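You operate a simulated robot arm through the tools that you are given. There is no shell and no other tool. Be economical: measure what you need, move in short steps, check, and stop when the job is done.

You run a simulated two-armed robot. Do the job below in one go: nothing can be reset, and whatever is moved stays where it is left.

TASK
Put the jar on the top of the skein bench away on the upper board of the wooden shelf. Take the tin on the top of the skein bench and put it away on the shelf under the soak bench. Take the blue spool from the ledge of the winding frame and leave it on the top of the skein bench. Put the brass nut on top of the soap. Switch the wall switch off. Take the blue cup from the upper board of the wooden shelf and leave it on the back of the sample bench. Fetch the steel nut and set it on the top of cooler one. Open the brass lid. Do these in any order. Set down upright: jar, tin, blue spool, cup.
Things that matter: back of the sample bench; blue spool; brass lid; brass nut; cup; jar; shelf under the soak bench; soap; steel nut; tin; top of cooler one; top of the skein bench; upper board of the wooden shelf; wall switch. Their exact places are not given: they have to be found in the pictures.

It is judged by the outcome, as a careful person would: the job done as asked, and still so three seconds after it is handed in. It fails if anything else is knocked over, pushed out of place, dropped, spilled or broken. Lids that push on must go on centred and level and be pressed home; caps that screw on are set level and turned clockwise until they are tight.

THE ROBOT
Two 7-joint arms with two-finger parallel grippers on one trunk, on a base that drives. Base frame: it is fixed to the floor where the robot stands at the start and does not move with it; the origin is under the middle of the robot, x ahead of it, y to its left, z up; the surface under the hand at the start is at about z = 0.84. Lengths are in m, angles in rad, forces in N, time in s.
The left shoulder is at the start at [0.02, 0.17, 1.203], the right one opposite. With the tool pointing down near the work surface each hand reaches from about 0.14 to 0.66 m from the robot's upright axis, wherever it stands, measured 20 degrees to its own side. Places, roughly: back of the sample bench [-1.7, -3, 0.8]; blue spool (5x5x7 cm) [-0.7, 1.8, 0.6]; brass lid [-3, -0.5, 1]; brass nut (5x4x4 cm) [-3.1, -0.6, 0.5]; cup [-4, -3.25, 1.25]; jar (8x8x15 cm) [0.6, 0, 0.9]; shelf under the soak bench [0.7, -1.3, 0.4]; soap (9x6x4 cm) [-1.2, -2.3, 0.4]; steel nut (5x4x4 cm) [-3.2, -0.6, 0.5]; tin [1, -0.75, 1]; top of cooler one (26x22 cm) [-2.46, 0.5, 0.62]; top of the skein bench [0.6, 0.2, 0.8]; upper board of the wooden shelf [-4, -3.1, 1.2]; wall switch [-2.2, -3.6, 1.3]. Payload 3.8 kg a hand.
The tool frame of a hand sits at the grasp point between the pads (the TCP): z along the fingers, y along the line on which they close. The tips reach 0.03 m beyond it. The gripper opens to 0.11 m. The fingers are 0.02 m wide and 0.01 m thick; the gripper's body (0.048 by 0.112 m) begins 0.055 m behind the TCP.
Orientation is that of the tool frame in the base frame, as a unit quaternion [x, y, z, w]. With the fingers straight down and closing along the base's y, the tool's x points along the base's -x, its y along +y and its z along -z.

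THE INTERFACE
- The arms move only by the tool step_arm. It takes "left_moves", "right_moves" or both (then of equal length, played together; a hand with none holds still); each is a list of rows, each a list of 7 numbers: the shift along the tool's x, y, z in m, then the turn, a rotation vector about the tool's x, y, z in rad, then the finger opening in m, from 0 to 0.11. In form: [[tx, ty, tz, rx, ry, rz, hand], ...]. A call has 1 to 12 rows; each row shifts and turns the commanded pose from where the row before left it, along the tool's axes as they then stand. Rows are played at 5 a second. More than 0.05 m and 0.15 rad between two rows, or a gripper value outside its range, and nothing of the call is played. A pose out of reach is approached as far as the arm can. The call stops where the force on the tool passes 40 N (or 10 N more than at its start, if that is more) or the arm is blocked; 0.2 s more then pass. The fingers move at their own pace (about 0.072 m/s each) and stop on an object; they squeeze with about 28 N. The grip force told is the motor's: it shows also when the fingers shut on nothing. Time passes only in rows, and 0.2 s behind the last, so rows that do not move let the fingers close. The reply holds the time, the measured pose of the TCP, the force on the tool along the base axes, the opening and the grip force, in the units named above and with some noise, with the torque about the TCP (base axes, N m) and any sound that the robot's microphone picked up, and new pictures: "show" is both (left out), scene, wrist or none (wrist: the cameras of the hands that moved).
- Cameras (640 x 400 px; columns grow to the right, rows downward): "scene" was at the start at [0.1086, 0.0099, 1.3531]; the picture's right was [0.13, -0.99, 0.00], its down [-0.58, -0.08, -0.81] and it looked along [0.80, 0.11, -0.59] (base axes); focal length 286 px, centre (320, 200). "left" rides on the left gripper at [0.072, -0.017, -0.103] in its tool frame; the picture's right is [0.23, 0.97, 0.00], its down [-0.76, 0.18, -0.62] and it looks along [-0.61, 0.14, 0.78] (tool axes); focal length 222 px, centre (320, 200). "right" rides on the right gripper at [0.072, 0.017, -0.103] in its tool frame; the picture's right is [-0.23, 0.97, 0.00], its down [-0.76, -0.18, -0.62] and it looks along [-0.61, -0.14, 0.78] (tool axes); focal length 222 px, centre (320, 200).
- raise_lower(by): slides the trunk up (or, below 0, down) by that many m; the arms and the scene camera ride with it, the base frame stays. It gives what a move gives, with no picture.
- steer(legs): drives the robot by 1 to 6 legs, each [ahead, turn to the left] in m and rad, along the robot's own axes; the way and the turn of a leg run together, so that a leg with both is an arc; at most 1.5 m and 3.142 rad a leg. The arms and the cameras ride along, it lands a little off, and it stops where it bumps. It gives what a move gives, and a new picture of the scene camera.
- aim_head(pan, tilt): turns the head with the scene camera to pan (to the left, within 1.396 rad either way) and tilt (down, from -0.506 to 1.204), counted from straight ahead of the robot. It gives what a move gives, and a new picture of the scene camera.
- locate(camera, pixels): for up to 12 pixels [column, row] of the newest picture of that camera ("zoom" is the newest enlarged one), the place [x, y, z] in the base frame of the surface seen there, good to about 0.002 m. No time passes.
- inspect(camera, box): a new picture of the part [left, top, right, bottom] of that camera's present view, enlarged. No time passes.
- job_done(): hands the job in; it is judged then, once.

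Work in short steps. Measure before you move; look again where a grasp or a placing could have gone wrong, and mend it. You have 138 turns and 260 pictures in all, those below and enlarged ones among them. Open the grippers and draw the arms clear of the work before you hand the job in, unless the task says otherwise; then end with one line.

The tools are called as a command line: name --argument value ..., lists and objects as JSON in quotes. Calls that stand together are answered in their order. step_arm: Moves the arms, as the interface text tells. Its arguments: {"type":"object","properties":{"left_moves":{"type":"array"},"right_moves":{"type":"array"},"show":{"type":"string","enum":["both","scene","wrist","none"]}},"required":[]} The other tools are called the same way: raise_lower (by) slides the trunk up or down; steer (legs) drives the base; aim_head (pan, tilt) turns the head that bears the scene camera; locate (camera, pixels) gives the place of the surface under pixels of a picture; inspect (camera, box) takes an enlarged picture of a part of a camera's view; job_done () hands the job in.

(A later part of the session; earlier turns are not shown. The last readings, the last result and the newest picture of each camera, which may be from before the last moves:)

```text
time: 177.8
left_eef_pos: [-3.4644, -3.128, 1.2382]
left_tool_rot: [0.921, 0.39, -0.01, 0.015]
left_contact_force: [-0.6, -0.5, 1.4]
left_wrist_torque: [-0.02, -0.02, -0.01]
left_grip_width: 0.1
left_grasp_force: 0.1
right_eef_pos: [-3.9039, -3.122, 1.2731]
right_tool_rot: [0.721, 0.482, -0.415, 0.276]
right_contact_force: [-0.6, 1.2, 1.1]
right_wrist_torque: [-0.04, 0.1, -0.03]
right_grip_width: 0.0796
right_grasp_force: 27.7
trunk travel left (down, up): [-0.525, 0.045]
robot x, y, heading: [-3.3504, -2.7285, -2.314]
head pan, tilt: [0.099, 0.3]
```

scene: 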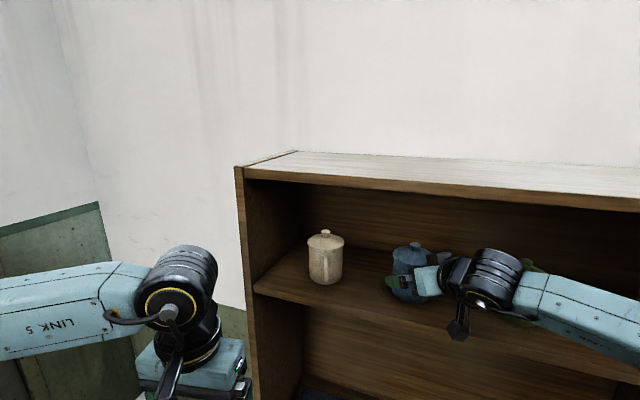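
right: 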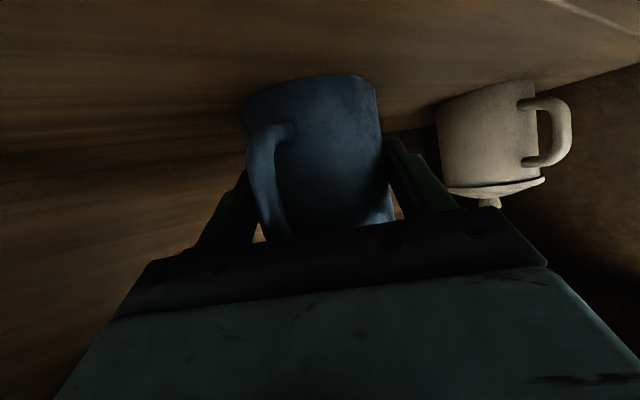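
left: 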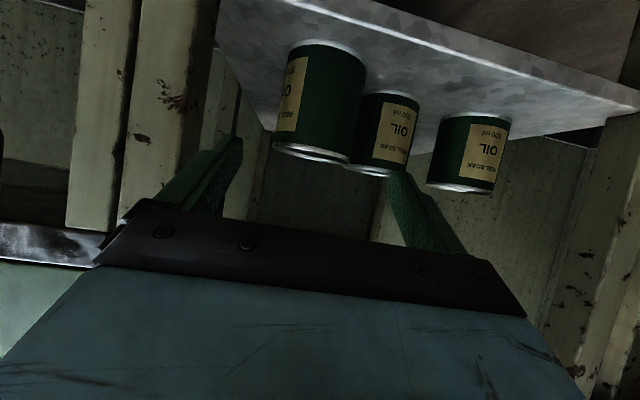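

Cup gripped (0.0796). I lift it 3 cm and drive back out.

step_arm --right_moves '[[-0.013, 0, -0.0075, 0, 0, 0, 0.06], [-0.013, 0, -0.0075, 0, 0, 0, 0.06], [0, 0, -0.02, 0, 0, 0, 0.06], [0, 0, -0.04, 0, 0, 0, 0.06]]' --show "scene"

steer --legs '[[-0.45, 0]]'

aim_head --pan 1.2 --tilt 0.3

```text
time: 178.8
left_eef_pos: [-3.4634, -3.1257, 1.2409]
left_tool_rot: [0.921, 0.389, -0.01, 0.015]
left_contact_force: [0.3, 0.1, 0.7]
left_wrist_torque: [-0.01, 0.03, 0.04]
left_grip_width: 0.1
left_grasp_force: 0.1
right_eef_pos: [-3.8845, -3.0748, 1.3354]
right_tool_rot: [0.72, 0.483, -0.415, 0.277]
right_contact_force: [0.5, -0.7, -1.5]
right_wrist_torque: [0.02, -0.02, -0.01]
right_grip_width: 0.0793
right_grasp_force: 28.2
trunk travel left (down, up): [-0.525, 0.045]
robot x, y, heading: [-3.3517, -2.7315, -2.315]
head pan, tilt: [0.099, 0.3]
```

scene: 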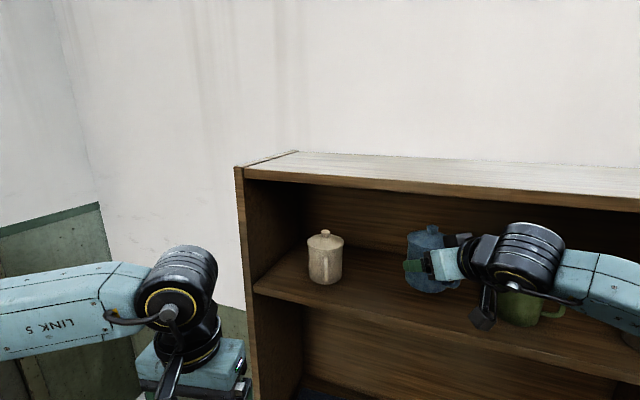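

```text
time: 181.6
left_eef_pos: [-3.1506, -2.7883, 1.2393]
left_tool_rot: [0.919, 0.393, -0.011, 0.016]
left_contact_force: [-0.1, 0.2, -0.1]
left_wrist_torque: [-0.01, -0.01, 0.01]
left_grip_width: 0.0998
left_grasp_force: 0.0
right_eef_pos: [-3.573, -2.7395, 1.3342]
right_tool_rot: [0.717, 0.487, -0.413, 0.28]
right_contact_force: [1.5, 0.7, -2.0]
right_wrist_torque: [0.02, 0.02, -0.04]
right_grip_width: 0.0793
right_grasp_force: 27.7
trunk travel left (down, up): [-0.525, 0.045]
robot x, y, heading: [-3.0421, -2.3866, -2.303]
head pan, tilt: [0.099, 0.3]
```

scene: 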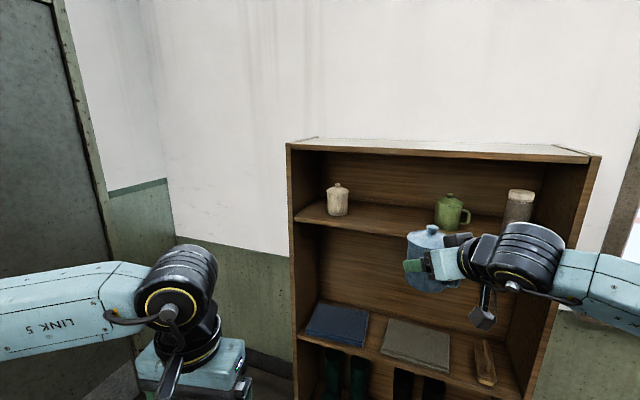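

```text
time: 182.9
left_eef_pos: [-3.1519, -2.7893, 1.2384]
left_tool_rot: [0.919, 0.394, -0.011, 0.016]
left_contact_force: [-0.5, -0.5, -0.4]
left_wrist_torque: [0.02, -0.02, 0.01]
left_grip_width: 0.1
left_grasp_force: 0.0
right_eef_pos: [-3.5726, -2.7403, 1.3333]
right_tool_rot: [0.717, 0.486, -0.413, 0.28]
right_contact_force: [0.5, -0.5, -1.6]
right_wrist_torque: [-0.02, 0.01, -0.01]
right_grip_width: 0.0795
right_grasp_force: 27.8
trunk travel left (down, up): [-0.525, 0.045]
robot x, y, heading: [-3.046, -2.3885, -2.305]
head pan, tilt: [1.201, 0.3]
```

scene: 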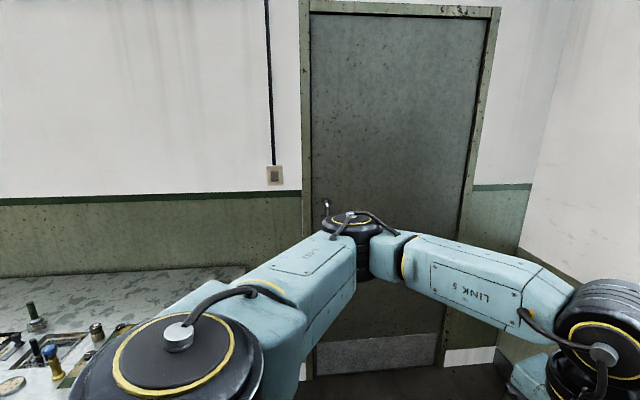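

The wall switch is at (275,175), next to the door; the sample bench begins at left. I turn to face the bench wall and measure.

locate --camera "scene" --pixels '[[275, 174], [275, 182], [240, 268], [150, 272], [60, 290], [240, 195]]'

steer --legs '[[0, 1.34]]'

aim_head --pan 0.2 --tilt 0.45

```text
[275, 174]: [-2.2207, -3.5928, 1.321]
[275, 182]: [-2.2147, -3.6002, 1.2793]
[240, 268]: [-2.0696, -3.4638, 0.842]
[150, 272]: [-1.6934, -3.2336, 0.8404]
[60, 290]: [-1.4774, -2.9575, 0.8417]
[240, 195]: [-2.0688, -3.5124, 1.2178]
```

```text
time: 186.6
left_eef_pos: [-2.6785, -2.5839, 1.2391]
left_tool_rot: [0.475, 0.88, 0.002, 0.019]
left_contact_force: [-0.7, -0.4, 0.1]
left_wrist_torque: [-0.03, -0.02, -0.03]
left_grip_width: 0.0998
left_grasp_force: 0.2
right_eef_pos: [-2.8204, -2.9869, 1.3338]
right_tool_rot: [0.259, 0.827, -0.149, 0.475]
right_contact_force: [-0.1, -0.2, -1.5]
right_wrist_torque: [0.04, 0.05, 0.0]
right_grip_width: 0.0793
right_grasp_force: 28.1
trunk travel left (down, up): [-0.525, 0.045]
robot x, y, heading: [-3.0429, -2.3881, -0.961]
head pan, tilt: [1.201, 0.3]
```

scene: 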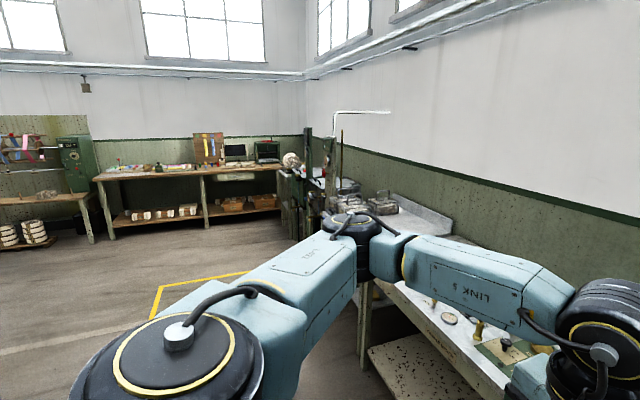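

```text
time: 187.9
left_eef_pos: [-2.6788, -2.5845, 1.2397]
left_tool_rot: [0.475, 0.88, 0.001, 0.019]
left_contact_force: [0.0, 0.0, -0.2]
left_wrist_torque: [-0.01, -0.03, -0.01]
left_grip_width: 0.0999
left_grasp_force: 0.0
right_eef_pos: [-2.8209, -2.9859, 1.3334]
right_tool_rot: [0.26, 0.827, -0.15, 0.475]
right_contact_force: [-1.0, 0.2, -1.5]
right_wrist_torque: [0.02, 0.03, 0.01]
right_grip_width: 0.0791
right_grasp_force: 27.7
trunk travel left (down, up): [-0.525, 0.045]
robot x, y, heading: [-3.0421, -2.3899, -0.962]
head pan, tilt: [0.201, 0.45]
```

scene: 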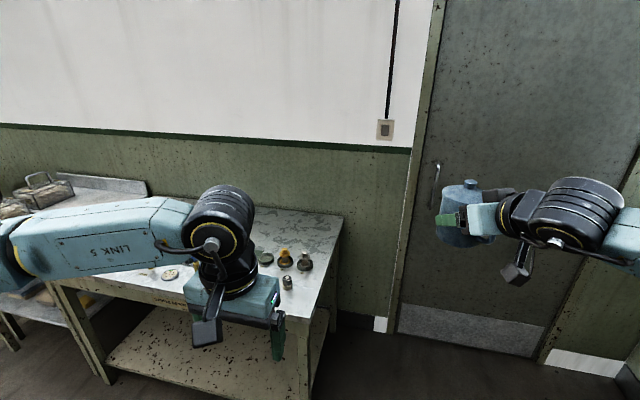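

The bench's back strip seems free near (300,225). I measure the top, and zoom in.

locate --camera "scene" --pixels '[[300, 225], [335, 240], [340, 215], [270, 215], [285, 258], [304, 262], [287, 285], [310, 320], [70, 285], [385, 128], [385, 134], [265, 258]]'

inspect --camera "scene" --box '[130, 170, 350, 330]'

inspect --camera "scene" --box '[365, 105, 405, 150]'

```text
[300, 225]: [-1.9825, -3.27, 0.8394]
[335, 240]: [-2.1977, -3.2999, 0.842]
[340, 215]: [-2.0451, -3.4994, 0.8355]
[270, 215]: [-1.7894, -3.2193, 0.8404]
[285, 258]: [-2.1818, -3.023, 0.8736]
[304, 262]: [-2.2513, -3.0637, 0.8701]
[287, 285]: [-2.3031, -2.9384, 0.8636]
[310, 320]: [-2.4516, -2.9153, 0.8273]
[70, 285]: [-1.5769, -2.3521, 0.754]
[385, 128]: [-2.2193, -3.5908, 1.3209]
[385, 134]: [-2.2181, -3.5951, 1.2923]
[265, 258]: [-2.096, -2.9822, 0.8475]
```

```text
2.50 times, centred on (240, 250) of scene
```

zoom: 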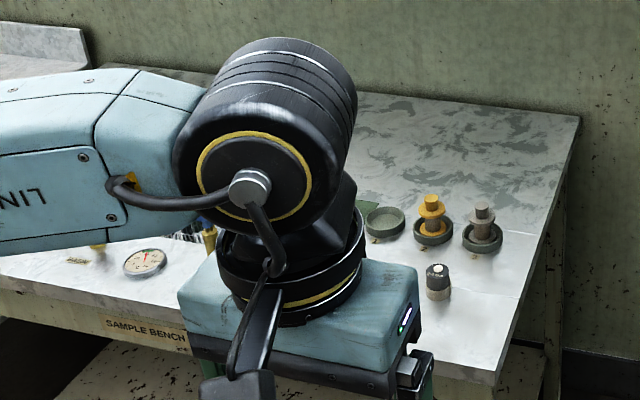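

```text
8.89 times, centred on (385, 128) of scene
```

zoom: 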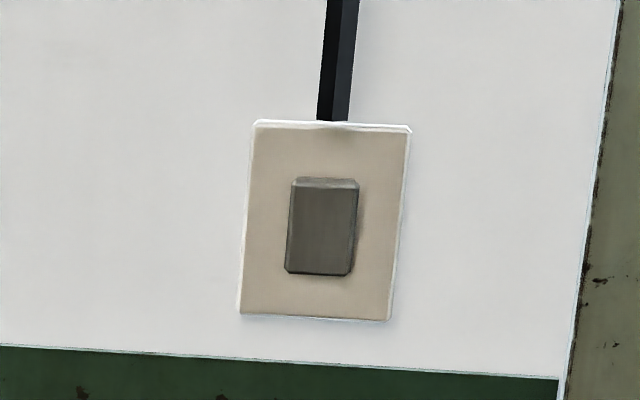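

The bench back is free around (-1.85,-3.11,0.84). I go round to stand before it, lower the trunk and look.

steer --legs '[[0, 1.095], [0.816, 0], [0, -1.097]]'

raise_lower --by -0.2

aim_head --pan -0.1 --tilt 0.6

```text
time: 197.9
left_eef_pos: [-1.8505, -2.4629, 1.2403]
left_tool_rot: [0.475, 0.88, 0.002, 0.019]
left_contact_force: [1.0, -0.2, 0.0]
left_wrist_torque: [-0.02, -0.01, 0.02]
left_grip_width: 0.1002
left_grasp_force: 0.2
right_eef_pos: [-1.993, -2.8624, 1.3343]
right_tool_rot: [0.26, 0.827, -0.15, 0.476]
right_contact_force: [-0.3, 0.2, -2.3]
right_wrist_torque: [0.06, 0.02, -0.03]
right_grip_width: 0.0791
right_grasp_force: 28.2
trunk travel left (down, up): [-0.525, 0.045]
robot x, y, heading: [-2.2131, -2.2658, -0.968]
head pan, tilt: [0.201, 0.45]
```

scene: 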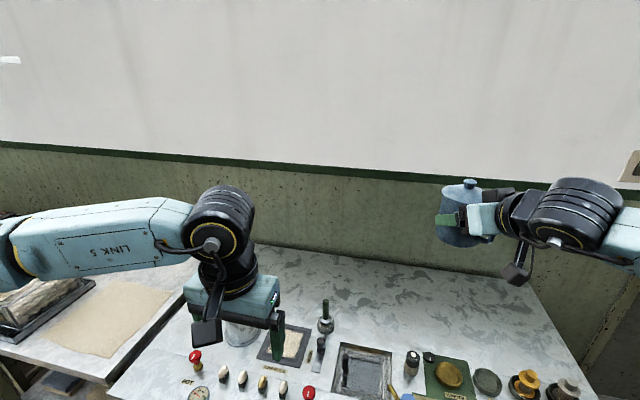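

```text
time: 200.1
left_eef_pos: [-1.85, -2.4619, 1.0396]
left_tool_rot: [0.475, 0.88, 0.002, 0.019]
left_contact_force: [0.8, -0.2, 0.1]
left_wrist_torque: [-0.04, 0.0, 0.02]
left_grip_width: 0.1001
left_grasp_force: 0.2
right_eef_pos: [-1.9932, -2.863, 1.135]
right_tool_rot: [0.261, 0.827, -0.15, 0.475]
right_contact_force: [0.2, -0.5, -2.4]
right_wrist_torque: [0.02, 0.06, 0.01]
right_grip_width: 0.079
right_grasp_force: 27.6
trunk travel left (down, up): [-0.325, 0.245]
robot x, y, heading: [-2.2165, -2.2633, -0.965]
head pan, tilt: [0.201, 0.45]
```

```text
time: 200.9
left_eef_pos: [-1.8494, -2.4625, 1.0391]
left_tool_rot: [0.475, 0.88, 0.002, 0.019]
left_contact_force: [0.1, -0.1, -0.1]
left_wrist_torque: [-0.01, 0.0, 0.02]
left_grip_width: 0.0998
left_grasp_force: 0.0
right_eef_pos: [-1.993, -2.8628, 1.1336]
right_tool_rot: [0.261, 0.827, -0.15, 0.476]
right_contact_force: [0.3, 0.0, -2.1]
right_wrist_torque: [0.02, 0.02, 0.0]
right_grip_width: 0.079
right_grasp_force: 28.3
trunk travel left (down, up): [-0.325, 0.245]
robot x, y, heading: [-2.2129, -2.2679, -0.962]
head pan, tilt: [-0.099, 0.6]
```

scene: 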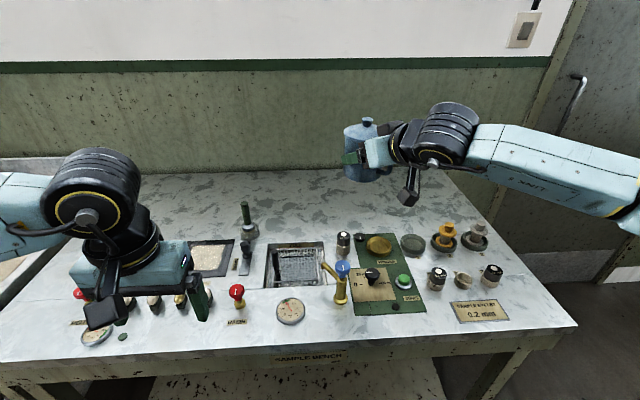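

The bench's back half is empty. I measure a free spot behind the instruments.

locate --camera "scene" --pixels '[[330, 205], [300, 190], [350, 220], [400, 200], [375, 245], [410, 240], [297, 245], [280, 172]]'

```text
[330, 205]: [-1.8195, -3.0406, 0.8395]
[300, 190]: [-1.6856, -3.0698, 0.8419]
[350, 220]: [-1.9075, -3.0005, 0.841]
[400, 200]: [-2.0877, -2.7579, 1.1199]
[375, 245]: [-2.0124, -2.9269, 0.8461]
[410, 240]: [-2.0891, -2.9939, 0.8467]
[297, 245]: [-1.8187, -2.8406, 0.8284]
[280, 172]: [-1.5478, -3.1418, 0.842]
```

I drive 0.13 closer, then carry the cup forward over the back strip and lower it.

steer --legs '[[0.13, 0]]'

step_arm --right_moves '[[-0.016, -0.018, 0.0275, 0, 0, 0, 0.06], [-0.016, -0.018, 0.0275, 0, 0, 0, 0.06], [-0.016, -0.018, 0.0275, 0, 0, 0, 0.06], [-0.016, -0.018, 0.0275, 0, 0, 0, 0.06], [0.034, 0, 0.0198, 0, 0, 0, 0.06], [0.034, 0, 0.0198, 0, 0, 0, 0.06], [0.034, 0, 0.0198, 0, 0, 0, 0.06], [0.034, 0, 0.0198, 0, 0, 0, 0.06], [0.034, 0, 0.0198, 0, 0, 0, 0.06], [0, 0, 0, 0, 0, 0, 0.06]]'

```text
time: 202.2
left_eef_pos: [-1.7737, -2.5738, 1.0396]
left_tool_rot: [0.475, 0.88, 0.002, 0.018]
left_contact_force: [0.9, -1.1, -0.6]
left_wrist_torque: [0.02, 0.04, 0.02]
left_grip_width: 0.1001
left_grasp_force: 0.1
right_eef_pos: [-1.9164, -2.9723, 1.1325]
right_tool_rot: [0.26, 0.828, -0.15, 0.474]
right_contact_force: [1.1, 0.1, -1.0]
right_wrist_torque: [0.02, 0.02, 0.01]
right_grip_width: 0.0785
right_grasp_force: 28.1
trunk travel left (down, up): [-0.325, 0.245]
robot x, y, heading: [-2.1364, -2.3786, -0.965]
head pan, tilt: [-0.099, 0.6]
```

scene: 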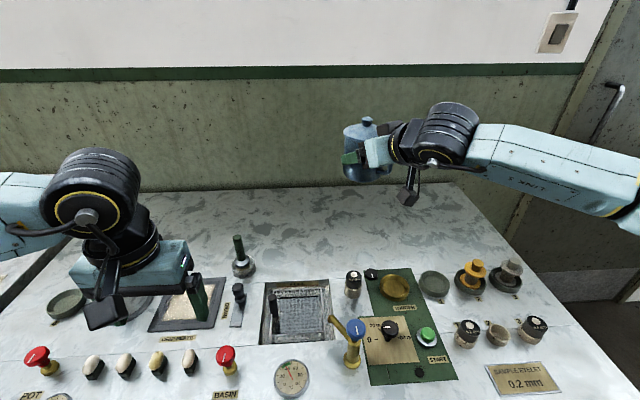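

```text
time: 204.4
left_eef_pos: [-1.7738, -2.5709, 1.0377]
left_tool_rot: [0.475, 0.88, 0.001, 0.019]
left_contact_force: [-0.8, -0.1, -0.2]
left_wrist_torque: [-0.01, 0.07, 0.02]
left_grip_width: 0.0997
left_grasp_force: 0.2
right_eef_pos: [-1.8613, -3.088, 0.9476]
right_tool_rot: [0.265, 0.825, -0.157, 0.475]
right_contact_force: [0.7, 0.3, -1.0]
right_wrist_torque: [0.01, 0.04, -0.03]
right_grip_width: 0.0788
right_grasp_force: 27.7
right hand out of reach, approached as far as the arm can: row 8, 9
trunk travel left (down, up): [-0.325, 0.245]
robot x, y, heading: [-2.1379, -2.3733, -0.962]
head pan, tilt: [-0.099, 0.6]
```

scene: 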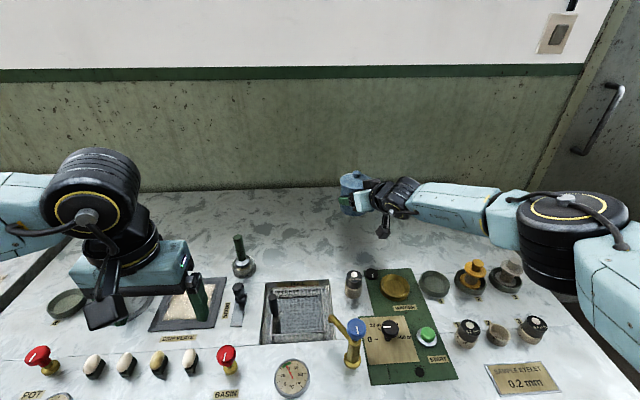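
right: 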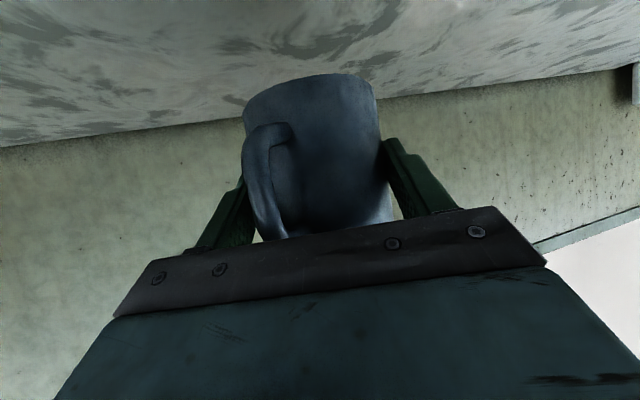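

Reach ends about 5 cm above the top, so I lower the trunk by 0.045 to bring the cup down.

raise_lower --by -0.045

```text
time: 205.2
left_eef_pos: [-1.7742, -2.57, 0.9947]
left_tool_rot: [0.475, 0.88, 0.001, 0.019]
left_contact_force: [0.2, -0.2, -0.4]
left_wrist_torque: [0.0, 0.03, -0.02]
left_grip_width: 0.0999
left_grasp_force: 0.1
right_eef_pos: [-1.8605, -3.0891, 0.9028]
right_tool_rot: [0.265, 0.825, -0.156, 0.475]
right_contact_force: [0.1, -0.8, -1.9]
right_wrist_torque: [0.01, 0.02, 0.03]
right_grip_width: 0.079
right_grasp_force: 28.6
trunk travel left (down, up): [-0.28, 0.29]
robot x, y, heading: [-2.1393, -2.3752, -0.964]
head pan, tilt: [-0.099, 0.6]
```

About 1 cm to go. I lower the trunk in small steps.

raise_lower --by -0.008

raise_lower --by -0.003

```text
time: 205.8
left_eef_pos: [-1.7736, -2.5716, 0.9866]
left_tool_rot: [0.475, 0.88, 0.002, 0.019]
left_contact_force: [0.5, 0.3, -0.7]
left_wrist_torque: [0.0, 0.01, 0.02]
left_grip_width: 0.1
left_grasp_force: 0.0
right_eef_pos: [-1.8609, -3.0891, 0.8947]
right_tool_rot: [0.264, 0.825, -0.155, 0.474]
right_contact_force: [0.6, 0.9, -0.3]
right_wrist_torque: [0.02, 0.01, 0.0]
right_grip_width: 0.0787
right_grasp_force: 28.5
trunk travel left (down, up): [-0.272, 0.298]
robot x, y, heading: [-2.1384, -2.3799, -0.962]
head pan, tilt: [-0.099, 0.6]
```

```text
time: 206.3
left_eef_pos: [-1.7746, -2.5714, 0.9845]
left_tool_rot: [0.476, 0.879, 0.002, 0.018]
left_contact_force: [-0.1, -0.2, -0.6]
left_wrist_torque: [0.01, -0.02, -0.02]
left_grip_width: 0.1001
left_grasp_force: 0.0
right_eef_pos: [-1.8611, -3.0895, 0.8944]
right_tool_rot: [0.264, 0.824, -0.157, 0.476]
right_contact_force: [-2.4, 0.6, 8.4]
right_wrist_torque: [0.36, 0.05, 0.02]
right_grip_width: 0.0787
right_grasp_force: 27.7
trunk travel left (down, up): [-0.269, 0.301]
robot x, y, heading: [-2.1403, -2.3758, -0.961]
head pan, tilt: [-0.099, 0.6]
```

Seated (8 N). I open the fingers and withdraw along the tool axis.

step_arm --right_moves '[[0, 0, 0, 0, 0, 0, 0.11], [0, 0, 0, 0, 0, 0, 0.11], [0, 0, -0.03, 0, 0, 0, 0.11], [0, 0, -0.04, 0, 0, 0, 0.11], [0, 0, -0.04, 0, 0, 0, 0.11], [0, 0, -0.04, 0, 0, 0, 0.11]]'

```text
time: 207.7
left_eef_pos: [-1.7742, -2.5702, 0.985]
left_tool_rot: [0.475, 0.88, 0.001, 0.019]
left_contact_force: [-0.3, -0.1, 0.9]
left_wrist_torque: [-0.02, 0.0, 0.0]
left_grip_width: 0.0999
left_grasp_force: 0.1
right_eef_pos: [-1.9679, -3.0108, 0.9671]
right_tool_rot: [0.266, 0.824, -0.157, 0.475]
right_contact_force: [0.2, 0.0, 0.7]
right_wrist_torque: [0.0, 0.01, 0.01]
right_grip_width: 0.11
right_grasp_force: 0.0
trunk travel left (down, up): [-0.269, 0.301]
robot x, y, heading: [-2.1384, -2.3769, -0.959]
head pan, tilt: [-0.099, 0.6]
```

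scene: 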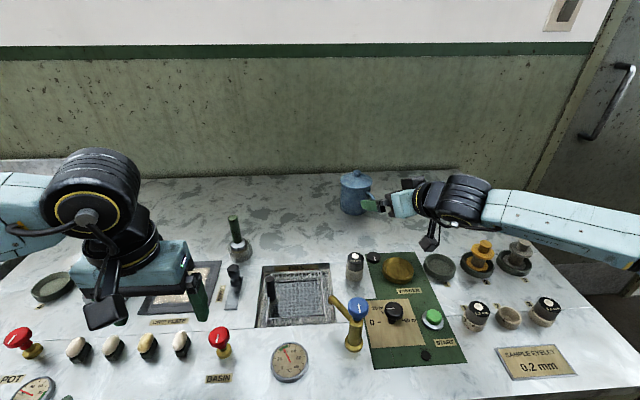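
right: 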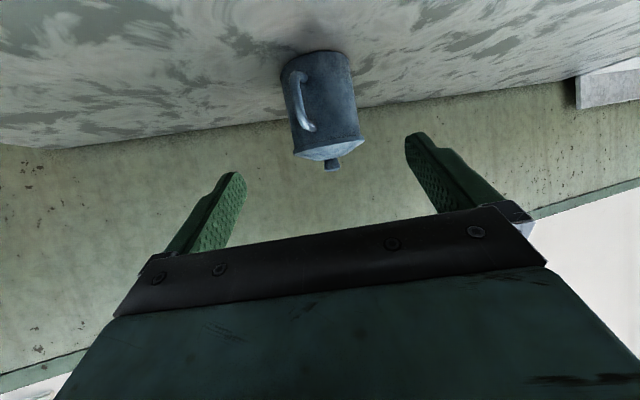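

The cup stands at the bench's back. Now the switch: I back away, then tuck the right hand and point the left hand forward with closed fingers.

steer --legs '[[-0.5, 0]]'

step_arm --left_moves '[[-0.04, 0, 0, 0, 0, 0, 0.0], [-0.04, 0, 0, 0, 0, 0, 0.0], [-0.04, 0, 0, 0, 0, 0, 0.0], [-0.04, 0, 0, 0, 0, 0, 0.0], [0, 0, 0, 0, -0.15, 0, 0.0], [0, 0, 0, 0, -0.15, 0, 0.0], [0, 0, 0, 0, -0.15, 0, 0.0], [0, 0, 0, 0, -0.15, 0, 0.0], [0, 0, 0, 0, -0.15, 0, 0.0], [0, 0, 0, 0, -0.15, 0, 0.0], [0, 0, 0, 0, -0.15, 0, 0.0], [0, 0, 0, 0, -0.15, 0, 0.0]]' --right_moves '[[0, 0, -0.02, 0, 0.15, 0, 0.11], [0, 0, -0.02, 0, 0.15, 0, 0.11], [0, 0, -0.02, 0, 0.15, 0, 0.11], [0, 0, -0.02, 0, 0.15, 0, 0.11], [0, 0, -0.02, 0, 0.15, 0, 0.11], [0, 0, -0.02, 0, 0.15, 0, 0.11], [0, 0, -0.02, 0, 0.15, 0, 0.11], [0.04, 0, 0, 0, 0, 0.117, 0.11], [0.04, 0, 0, 0, 0, 0.117, 0.11], [0.04, 0, 0, 0, 0, 0.117, 0.11], [0.03, 0, 0, 0, 0, 0, 0.11], [0.03, 0, 0, 0, 0, 0, 0.11]]' --show "none"

raise_lower --by 0.15

steer --legs '[[0, -1.5], [0.95, 0], [0, 1.5]]'

```text
time: 210.7
left_eef_pos: [-2.0622, -2.1567, 0.9842]
left_tool_rot: [0.471, 0.882, 0.001, 0.019]
left_contact_force: [-0.5, 0.2, -0.2]
left_wrist_torque: [-0.02, -0.01, 0.0]
left_grip_width: 0.0998
left_grasp_force: 0.1
right_eef_pos: [-2.2491, -2.5994, 0.9663]
right_tool_rot: [0.26, 0.826, -0.153, 0.476]
right_contact_force: [0.1, 1.6, -0.5]
right_wrist_torque: [0.02, 0.02, -0.01]
right_grip_width: 0.11
right_grasp_force: 0.0
trunk travel left (down, up): [-0.269, 0.301]
robot x, y, heading: [-2.4275, -1.9661, -0.95]
head pan, tilt: [-0.099, 0.6]
```

scene: 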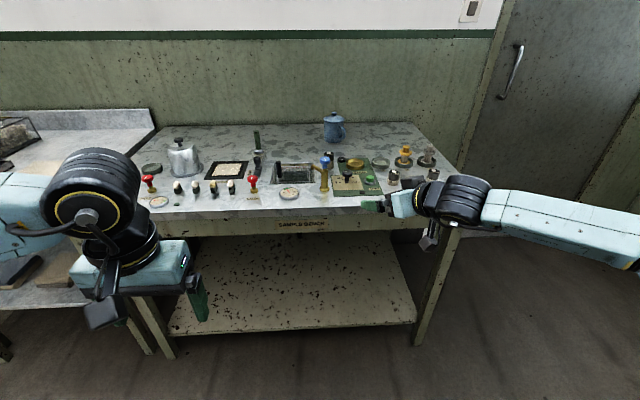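

```text
time: 213.3
left_eef_pos: [-1.9892, -2.2988, 0.9877]
left_tool_rot: [0.421, 0.756, -0.242, 0.439]
left_contact_force: [0.1, -0.2, 0.2]
left_wrist_torque: [0.0, -0.04, -0.01]
left_grip_width: 0.0
left_grasp_force: 28.3
left hand out of reach, approached as far as the arm can: row 11, 12
right_eef_pos: [-2.4324, -2.4253, 1.0779]
right_tool_rot: [0.465, 0.885, -0.004, -0.002]
right_contact_force: [-0.4, 0.7, -0.1]
right_wrist_torque: [-0.05, -0.04, 0.01]
right_grip_width: 0.11
right_grasp_force: 0.0
trunk travel left (down, up): [-0.269, 0.301]
robot x, y, heading: [-2.4263, -1.9693, -0.955]
head pan, tilt: [-0.099, 0.6]
```

```text
time: 215.0
left_eef_pos: [-1.9895, -2.2993, 1.1362]
left_tool_rot: [0.42, 0.756, -0.24, 0.44]
left_contact_force: [-0.4, 0.4, 0.4]
left_wrist_torque: [0.01, 0.02, -0.01]
left_grip_width: 0.0001
left_grasp_force: 28.0
right_eef_pos: [-2.4321, -2.4266, 1.2285]
right_tool_rot: [0.464, 0.886, -0.003, -0.002]
right_contact_force: [0.3, 0.9, -0.3]
right_wrist_torque: [0.01, 0.01, -0.01]
right_grip_width: 0.11
right_grasp_force: 0.0
trunk travel left (down, up): [-0.419, 0.151]
robot x, y, heading: [-2.4287, -1.966, -0.956]
head pan, tilt: [-0.099, 0.6]
```

```text
time: 227.3
left_eef_pos: [-2.7254, -2.8952, 1.1382]
left_tool_rot: [0.427, 0.753, -0.245, 0.438]
left_contact_force: [-0.3, -0.3, 0.0]
left_wrist_torque: [-0.01, -0.01, -0.01]
left_grip_width: 0.0
left_grasp_force: 27.8
right_eef_pos: [-3.1683, -3.0144, 1.2277]
right_tool_rot: [0.471, 0.882, -0.002, -0.003]
right_contact_force: [-0.9, -0.4, 0.1]
right_wrist_torque: [-0.03, -0.01, 0.01]
right_grip_width: 0.1101
right_grasp_force: 0.0
trunk travel left (down, up): [-0.419, 0.151]
robot x, y, heading: [-3.153, -2.5536, -0.972]
head pan, tilt: [-0.099, 0.6]
```

scene: 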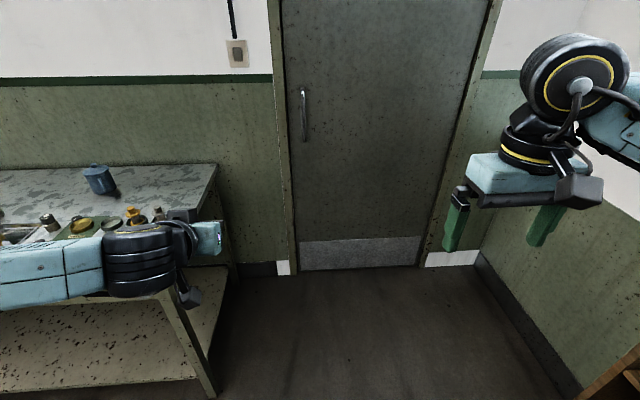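

The left hand is nearly in line with the switch. I approach, drifting slightly right for clearance from the bench leg, and look at the rocker.

steer --legs '[[0, -0.1], [0.5, 0], [0, 0.11]]'

aim_head --pan 0.3 --tilt 0.15

inspect --camera "scene" --box '[240, 150, 400, 250]'

```text
time: 231.3
left_eef_pos: [-2.4729, -3.3299, 1.1395]
left_tool_rot: [0.419, 0.756, -0.241, 0.44]
left_contact_force: [-0.2, -0.3, 0.8]
left_wrist_torque: [-0.04, -0.01, -0.02]
left_grip_width: 0.0001
left_grasp_force: 27.8
right_eef_pos: [-2.9151, -3.4565, 1.2272]
right_tool_rot: [0.463, 0.886, -0.003, -0.003]
right_contact_force: [0.2, 0.7, -0.3]
right_wrist_torque: [0.0, -0.02, 0.01]
right_grip_width: 0.11
right_grasp_force: 0.0
trunk travel left (down, up): [-0.419, 0.151]
robot x, y, heading: [-2.9122, -2.9959, -0.951]
head pan, tilt: [-0.099, 0.6]
```

scene: 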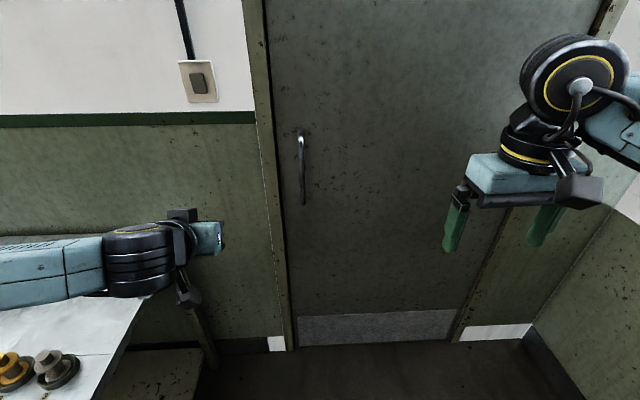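

```text
time: 232.2
left_eef_pos: [-2.4731, -3.3278, 1.1377]
left_tool_rot: [0.419, 0.757, -0.24, 0.441]
left_contact_force: [0.1, 0.2, -0.1]
left_wrist_torque: [-0.01, -0.01, 0.0]
left_grip_width: 0.0
left_grasp_force: 28.2
right_eef_pos: [-2.9151, -3.4565, 1.2272]
right_tool_rot: [0.463, 0.886, -0.002, -0.002]
right_contact_force: [0.2, 0.0, 0.3]
right_wrist_torque: [-0.01, -0.02, 0.05]
right_grip_width: 0.1099
right_grasp_force: 0.1
trunk travel left (down, up): [-0.419, 0.151]
robot x, y, heading: [-2.9099, -2.9969, -0.955]
head pan, tilt: [0.3, 0.15]
```

scene: 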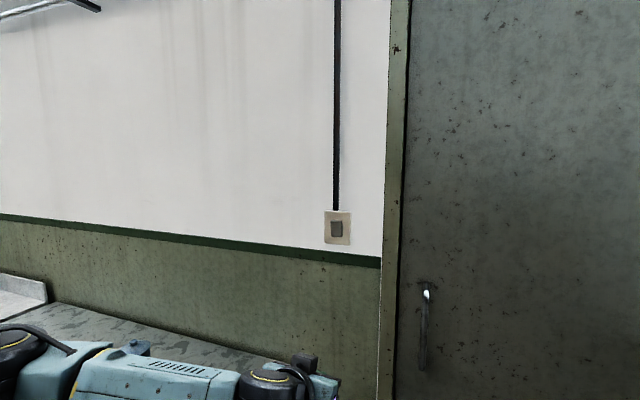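

```text
4.00 times, centred on (320, 200) of scene
```

zoom: 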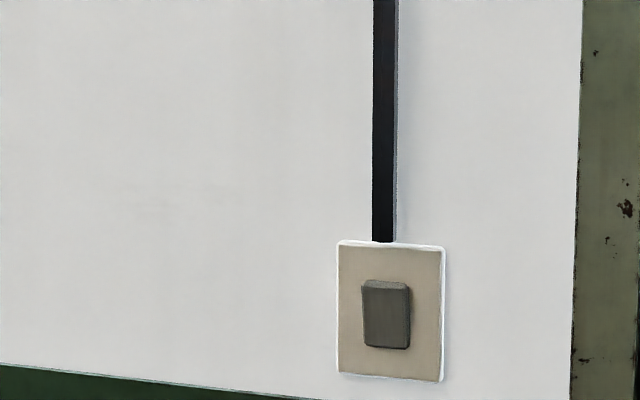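

I zoom tight on the rocker and measure which half stands out.

inspect --camera "scene" --box '[318, 203, 358, 253]'

locate --camera "zoom" --pixels '[[320, 152], [315, 165], [312, 190], [312, 220], [312, 245], [312, 258], [312, 280], [312, 120], [260, 200], [370, 200]]'

```text
8.00 times, centred on (338, 228) of scene
```

zoom: 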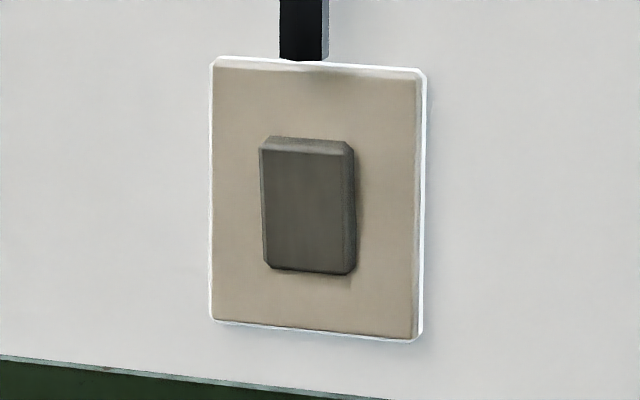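

```text
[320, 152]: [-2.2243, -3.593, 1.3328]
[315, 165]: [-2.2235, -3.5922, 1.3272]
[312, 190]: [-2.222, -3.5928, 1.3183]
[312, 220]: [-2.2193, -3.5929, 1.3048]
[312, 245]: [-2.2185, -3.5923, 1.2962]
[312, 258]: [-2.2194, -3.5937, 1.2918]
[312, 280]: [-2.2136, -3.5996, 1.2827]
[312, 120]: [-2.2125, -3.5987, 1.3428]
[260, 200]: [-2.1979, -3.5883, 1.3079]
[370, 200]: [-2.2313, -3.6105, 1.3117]
```

The top half stands out (bottom is pressed in), so I press the top half, at z≈1.325. I raise the trunk, align the closed left fingers and drive closer.

raise_lower --by 0.15

step_arm --left_moves '[[-0.0187, 0.028, -0.0107, 0, 0, 0, 0.0], [-0.0187, 0.028, -0.0107, 0, 0, 0, 0.0], [0, 0, 0, 0, 0, 0, 0.0]]' --show "none"

steer --legs '[[0.2, 0]]'

```text
time: 233.9
left_eef_pos: [-2.473, -3.3301, 1.2887]
left_tool_rot: [0.42, 0.757, -0.24, 0.44]
left_contact_force: [-0.4, 0.3, -0.2]
left_wrist_torque: [0.0, -0.02, 0.0]
left_grip_width: 0.0
left_grasp_force: 28.0
right_eef_pos: [-2.9154, -3.4565, 1.3776]
right_tool_rot: [0.463, 0.886, -0.003, -0.003]
right_contact_force: [0.8, 0.4, -0.1]
right_wrist_torque: [0.0, -0.02, 0.03]
right_grip_width: 0.1101
right_grasp_force: 0.1
trunk travel left (down, up): [-0.569, 0.001]
robot x, y, heading: [-2.9132, -2.994, -0.95]
head pan, tilt: [0.3, 0.15]
```

```text
time: 234.8
left_eef_pos: [-2.4277, -3.3, 1.3325]
left_tool_rot: [0.42, 0.756, -0.241, 0.44]
left_contact_force: [-0.4, -0.2, -0.5]
left_wrist_torque: [0.02, 0.03, 0.0]
left_grip_width: 0.0
left_grasp_force: 28.6
right_eef_pos: [-2.9158, -3.4574, 1.3763]
right_tool_rot: [0.463, 0.886, -0.003, -0.003]
right_contact_force: [0.0, 0.1, -0.2]
right_wrist_torque: [0.01, 0.0, -0.02]
right_grip_width: 0.1099
right_grasp_force: 0.1
trunk travel left (down, up): [-0.569, 0.001]
robot x, y, heading: [-2.9108, -2.9959, -0.95]
head pan, tilt: [0.3, 0.15]
```

```text
time: 236.3
left_eef_pos: [-2.3101, -3.4603, 1.3324]
left_tool_rot: [0.419, 0.757, -0.24, 0.44]
left_contact_force: [0.2, -0.6, -1.4]
left_wrist_torque: [-0.02, 0.02, 0.0]
left_grip_width: 0.0
left_grasp_force: 28.4
right_eef_pos: [-2.7986, -3.6193, 1.3769]
right_tool_rot: [0.462, 0.887, -0.003, -0.002]
right_contact_force: [-0.1, 0.1, 0.3]
right_wrist_torque: [-0.02, -0.02, 0.01]
right_grip_width: 0.1102
right_grasp_force: 0.0
trunk travel left (down, up): [-0.569, 0.001]
robot x, y, heading: [-2.7972, -3.1563, -0.95]
head pan, tilt: [0.3, 0.15]
```

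scene: 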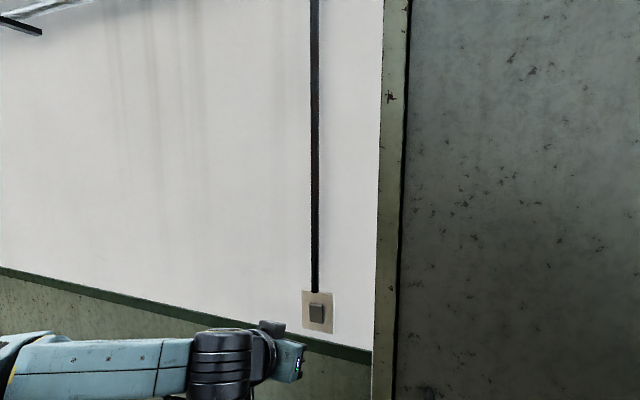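

Lined up with the rocker (n matches), 0.126 m short. I move forward and press in small steps.

step_arm --left_moves '[[-0.019, 0, 0.0333, 0, 0, 0, 0.0], [-0.019, 0, 0.0333, 0, 0, 0, 0.0], [-0.019, 0, 0.0333, 0, 0, 0, 0.0], [-0.003, 0, 0.0052, 0, 0, 0, 0.0], [-0.003, 0, 0.0052, 0, 0, 0, 0.0], [-0.003, 0, 0.0052, 0, 0, 0, 0.0], [-0.002, 0, 0.0035, 0, 0, 0, 0.0]]' --show "both"

```text
time: 237.9
left_eef_pos: [-2.2405, -3.5699, 1.3331]
left_tool_rot: [0.419, 0.758, -0.239, 0.44]
left_contact_force: [-16.4, 26.3, -0.1]
left_wrist_torque: [0.31, -0.1, 0.02]
left_grip_width: 0.0001
left_grasp_force: 28.1
right_eef_pos: [-2.801, -3.6128, 1.3799]
right_tool_rot: [0.461, 0.887, -0.003, 0.001]
right_contact_force: [0.2, 0.0, -0.4]
right_wrist_torque: [-0.03, -0.01, 0.0]
right_grip_width: 0.1099
right_grasp_force: 0.1
trunk travel left (down, up): [-0.569, 0.001]
robot x, y, heading: [-2.7986, -3.155, -0.955]
head pan, tilt: [0.3, 0.15]
heard: click
```

scene: 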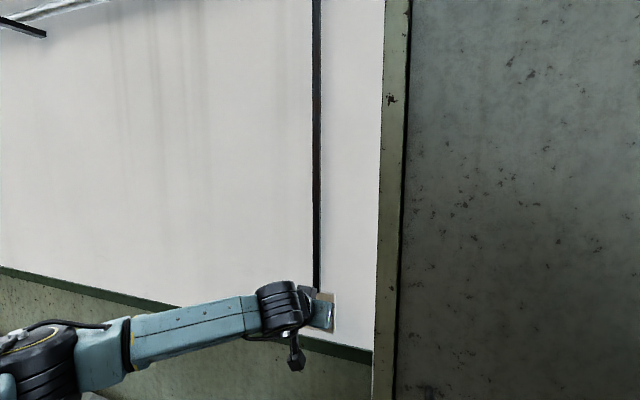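
left: 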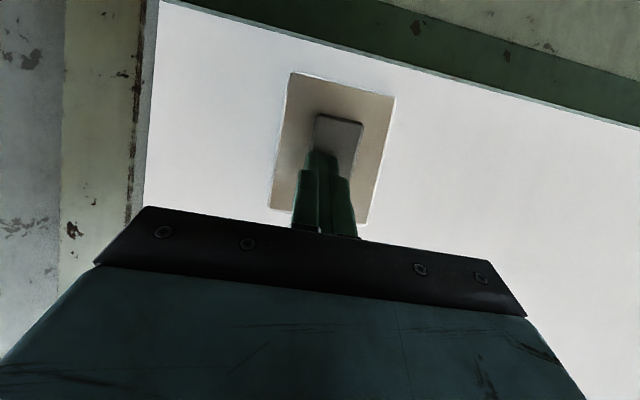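

Click heard. I withdraw the left hand straight back and check the rocker.

step_arm --left_moves '[[0.01, 0, -0.017, 0, 0, 0, 0.0], [0.019, 0, -0.0333, 0, 0, 0, 0.0], [0.019, 0, -0.0333, 0, 0, 0, 0.0], [0.019, 0, -0.0333, 0, 0, 0, 0.0]]' --show "none"

inspect --camera "scene" --box '[295, 285, 340, 340]'

locate --camera "zoom" --pixels '[[315, 165], [315, 180], [315, 200], [315, 220], [315, 240], [315, 255]]'

```text
time: 238.9
left_eef_pos: [-2.3085, -3.4593, 1.3332]
left_tool_rot: [0.418, 0.757, -0.24, 0.441]
left_contact_force: [-0.6, -0.1, -0.5]
left_wrist_torque: [-0.02, 0.01, -0.01]
left_grip_width: 0.0002
left_grasp_force: 28.6
right_eef_pos: [-2.7988, -3.6184, 1.3779]
right_tool_rot: [0.461, 0.887, -0.003, -0.002]
right_contact_force: [1.2, 0.7, 0.0]
right_wrist_torque: [-0.06, 0.02, 0.01]
right_grip_width: 0.1101
right_grasp_force: 0.1
trunk travel left (down, up): [-0.569, 0.001]
robot x, y, heading: [-2.7899, -3.1551, -0.954]
head pan, tilt: [0.3, 0.15]
```

```text
7.27 times, centred on (318, 312) of scene
```

zoom: 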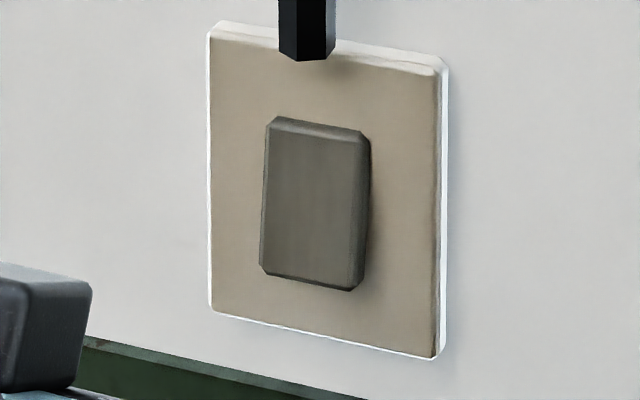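

```text
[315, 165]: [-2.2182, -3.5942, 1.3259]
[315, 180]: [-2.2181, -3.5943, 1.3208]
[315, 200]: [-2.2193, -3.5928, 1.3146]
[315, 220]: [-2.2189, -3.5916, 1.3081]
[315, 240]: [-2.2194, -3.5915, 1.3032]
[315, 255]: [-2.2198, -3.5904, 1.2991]
```

The rocker flipped: the bottom half now stands out. Next I go to the brass lid and nuts around (-3.1,-0.6).

steer --legs '[[-0.7, 0], [0, 2.09], [0.95, 0], [0, 0.85]]'

raise_lower --by -0.27

aim_head --pan 0.0 --tilt 0.5

```text
time: 254.5
left_eef_pos: [-3.2045, -1.3184, 1.332]
left_tool_rot: [0.709, -0.496, -0.412, -0.285]
left_contact_force: [0.0, 0.6, 0.2]
left_wrist_torque: [0.0, 0.01, 0.01]
left_grip_width: 0.0001
left_grasp_force: 27.9
right_eef_pos: [-2.693, -1.2666, 1.3783]
right_tool_rot: [0.833, -0.553, 0.002, -0.003]
right_contact_force: [0.6, -0.1, 0.2]
right_wrist_torque: [0.0, -0.02, 0.02]
right_grip_width: 0.1101
right_grasp_force: 0.1
trunk travel left (down, up): [-0.569, 0.001]
robot x, y, heading: [-2.7942, -1.7143, 1.978]
head pan, tilt: [0.3, 0.15]
```

scene: 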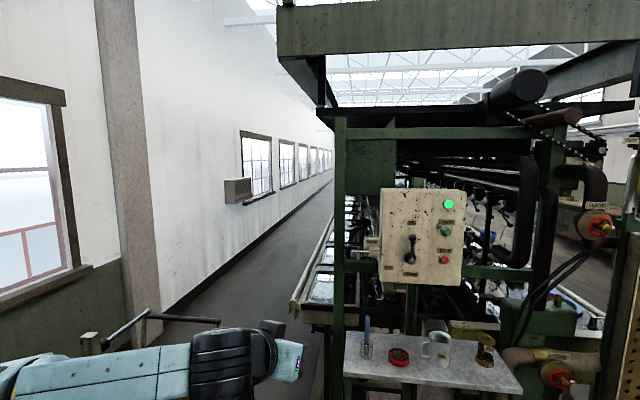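

```text
time: 257.3
left_eef_pos: [-3.2043, -1.319, 1.0622]
left_tool_rot: [0.71, -0.495, -0.413, -0.284]
left_contact_force: [0.0, -0.2, 0.2]
left_wrist_torque: [0.0, -0.02, 0.01]
left_grip_width: 0.0
left_grasp_force: 28.3
right_eef_pos: [-2.6919, -1.267, 1.108]
right_tool_rot: [0.833, -0.553, 0.002, -0.002]
right_contact_force: [-0.2, 0.6, -0.9]
right_wrist_torque: [0.04, -0.01, -0.02]
right_grip_width: 0.1098
right_grasp_force: 0.1
trunk travel left (down, up): [-0.299, 0.271]
robot x, y, heading: [-2.7913, -1.7182, 1.983]
head pan, tilt: [0.3, 0.15]
```

```text
time: 258.1
left_eef_pos: [-3.203, -1.3178, 1.0622]
left_tool_rot: [0.709, -0.496, -0.413, -0.285]
left_contact_force: [0.5, 0.0, 0.1]
left_wrist_torque: [-0.02, 0.03, -0.01]
left_grip_width: 0.0
left_grasp_force: 28.1
right_eef_pos: [-2.6924, -1.2662, 1.1062]
right_tool_rot: [0.833, -0.553, 0.002, -0.003]
right_contact_force: [0.5, 0.4, 0.8]
right_wrist_torque: [-0.02, 0.03, 0.0]
right_grip_width: 0.1098
right_grasp_force: 0.0
trunk travel left (down, up): [-0.299, 0.271]
robot x, y, heading: [-2.7943, -1.7159, 1.981]
head pan, tilt: [0.0, 0.499]
```

scene: 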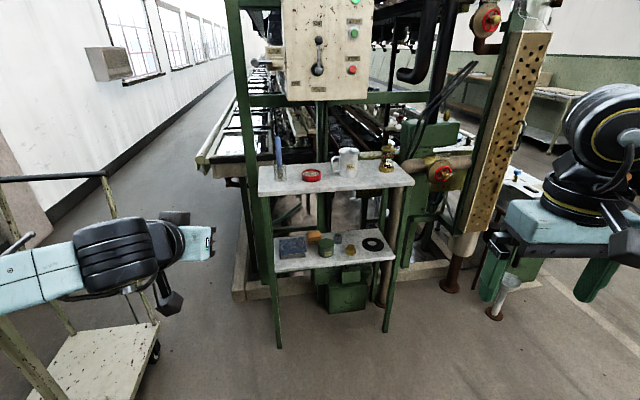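

A small stand: upper board with a mug and a brass thing at (387,160), lower board with the nuts. I zoom in.

inspect --camera "scene" --box '[255, 130, 425, 285]'

locate --camera "zoom" --pixels '[[350, 45], [388, 50], [388, 92], [230, 282], [259, 275], [259, 285], [228, 292], [255, 320], [140, 338], [330, 330], [420, 140], [120, 165]]'

```text
2.58 times, centred on (340, 208) of scene
```

zoom: 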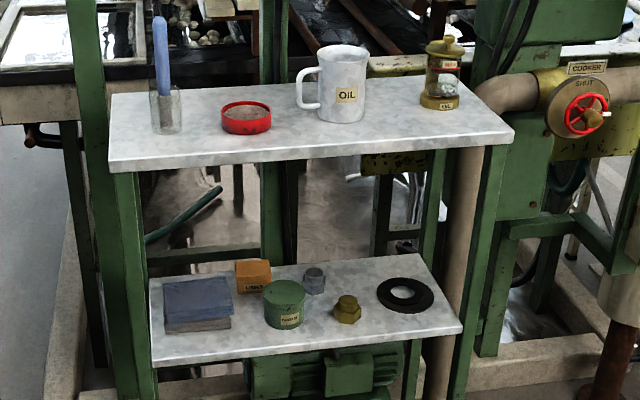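

```text
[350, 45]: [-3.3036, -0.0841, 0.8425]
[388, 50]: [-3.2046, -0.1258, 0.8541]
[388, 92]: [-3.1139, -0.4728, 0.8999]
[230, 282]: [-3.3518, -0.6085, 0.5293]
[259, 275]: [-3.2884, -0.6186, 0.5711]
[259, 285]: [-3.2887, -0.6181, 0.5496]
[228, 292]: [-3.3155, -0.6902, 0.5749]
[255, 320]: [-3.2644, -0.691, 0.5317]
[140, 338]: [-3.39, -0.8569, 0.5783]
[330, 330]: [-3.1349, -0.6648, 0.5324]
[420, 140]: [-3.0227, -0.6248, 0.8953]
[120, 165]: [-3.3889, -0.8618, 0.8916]
```

I zoom further on the brass-lidded vessel and the nuts.

inspect --camera "scene" --box '[365, 135, 410, 180]'

locate --camera "zoom" --pixels '[[323, 60], [323, 95], [323, 130], [260, 130], [385, 130], [323, 260], [323, 345], [250, 330], [395, 330], [323, 380]]'

inspect --camera "scene" --box '[310, 220, 400, 280]'

```text
8.89 times, centred on (388, 158) of scene
```

zoom: 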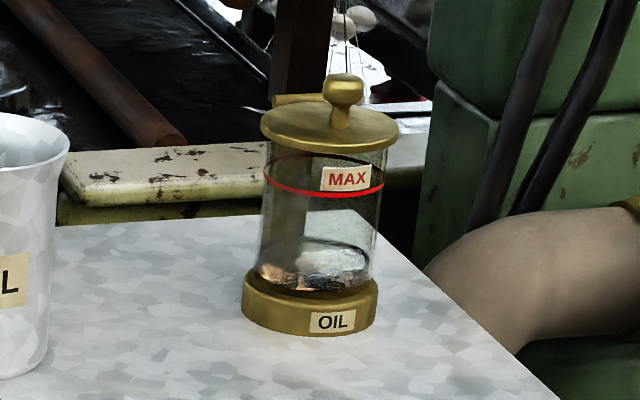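

```text
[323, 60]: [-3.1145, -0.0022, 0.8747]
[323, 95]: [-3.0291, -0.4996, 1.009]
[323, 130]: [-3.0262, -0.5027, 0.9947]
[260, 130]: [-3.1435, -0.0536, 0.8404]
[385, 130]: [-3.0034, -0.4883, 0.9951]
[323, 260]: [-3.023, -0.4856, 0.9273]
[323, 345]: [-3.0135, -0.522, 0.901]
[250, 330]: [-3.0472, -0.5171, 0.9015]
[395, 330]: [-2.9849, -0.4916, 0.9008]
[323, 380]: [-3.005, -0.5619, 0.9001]
```

```text
6.67 times, centred on (355, 250) of scene
```

zoom: 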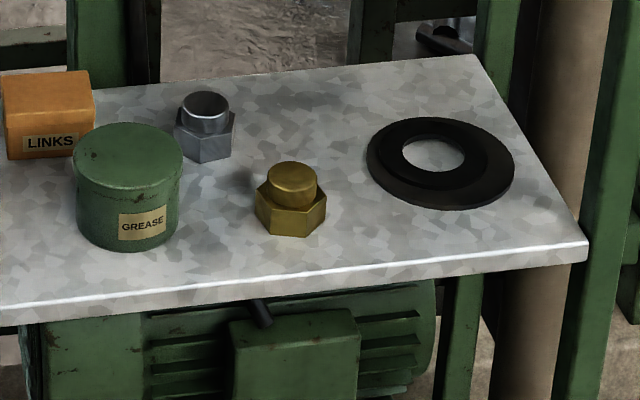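

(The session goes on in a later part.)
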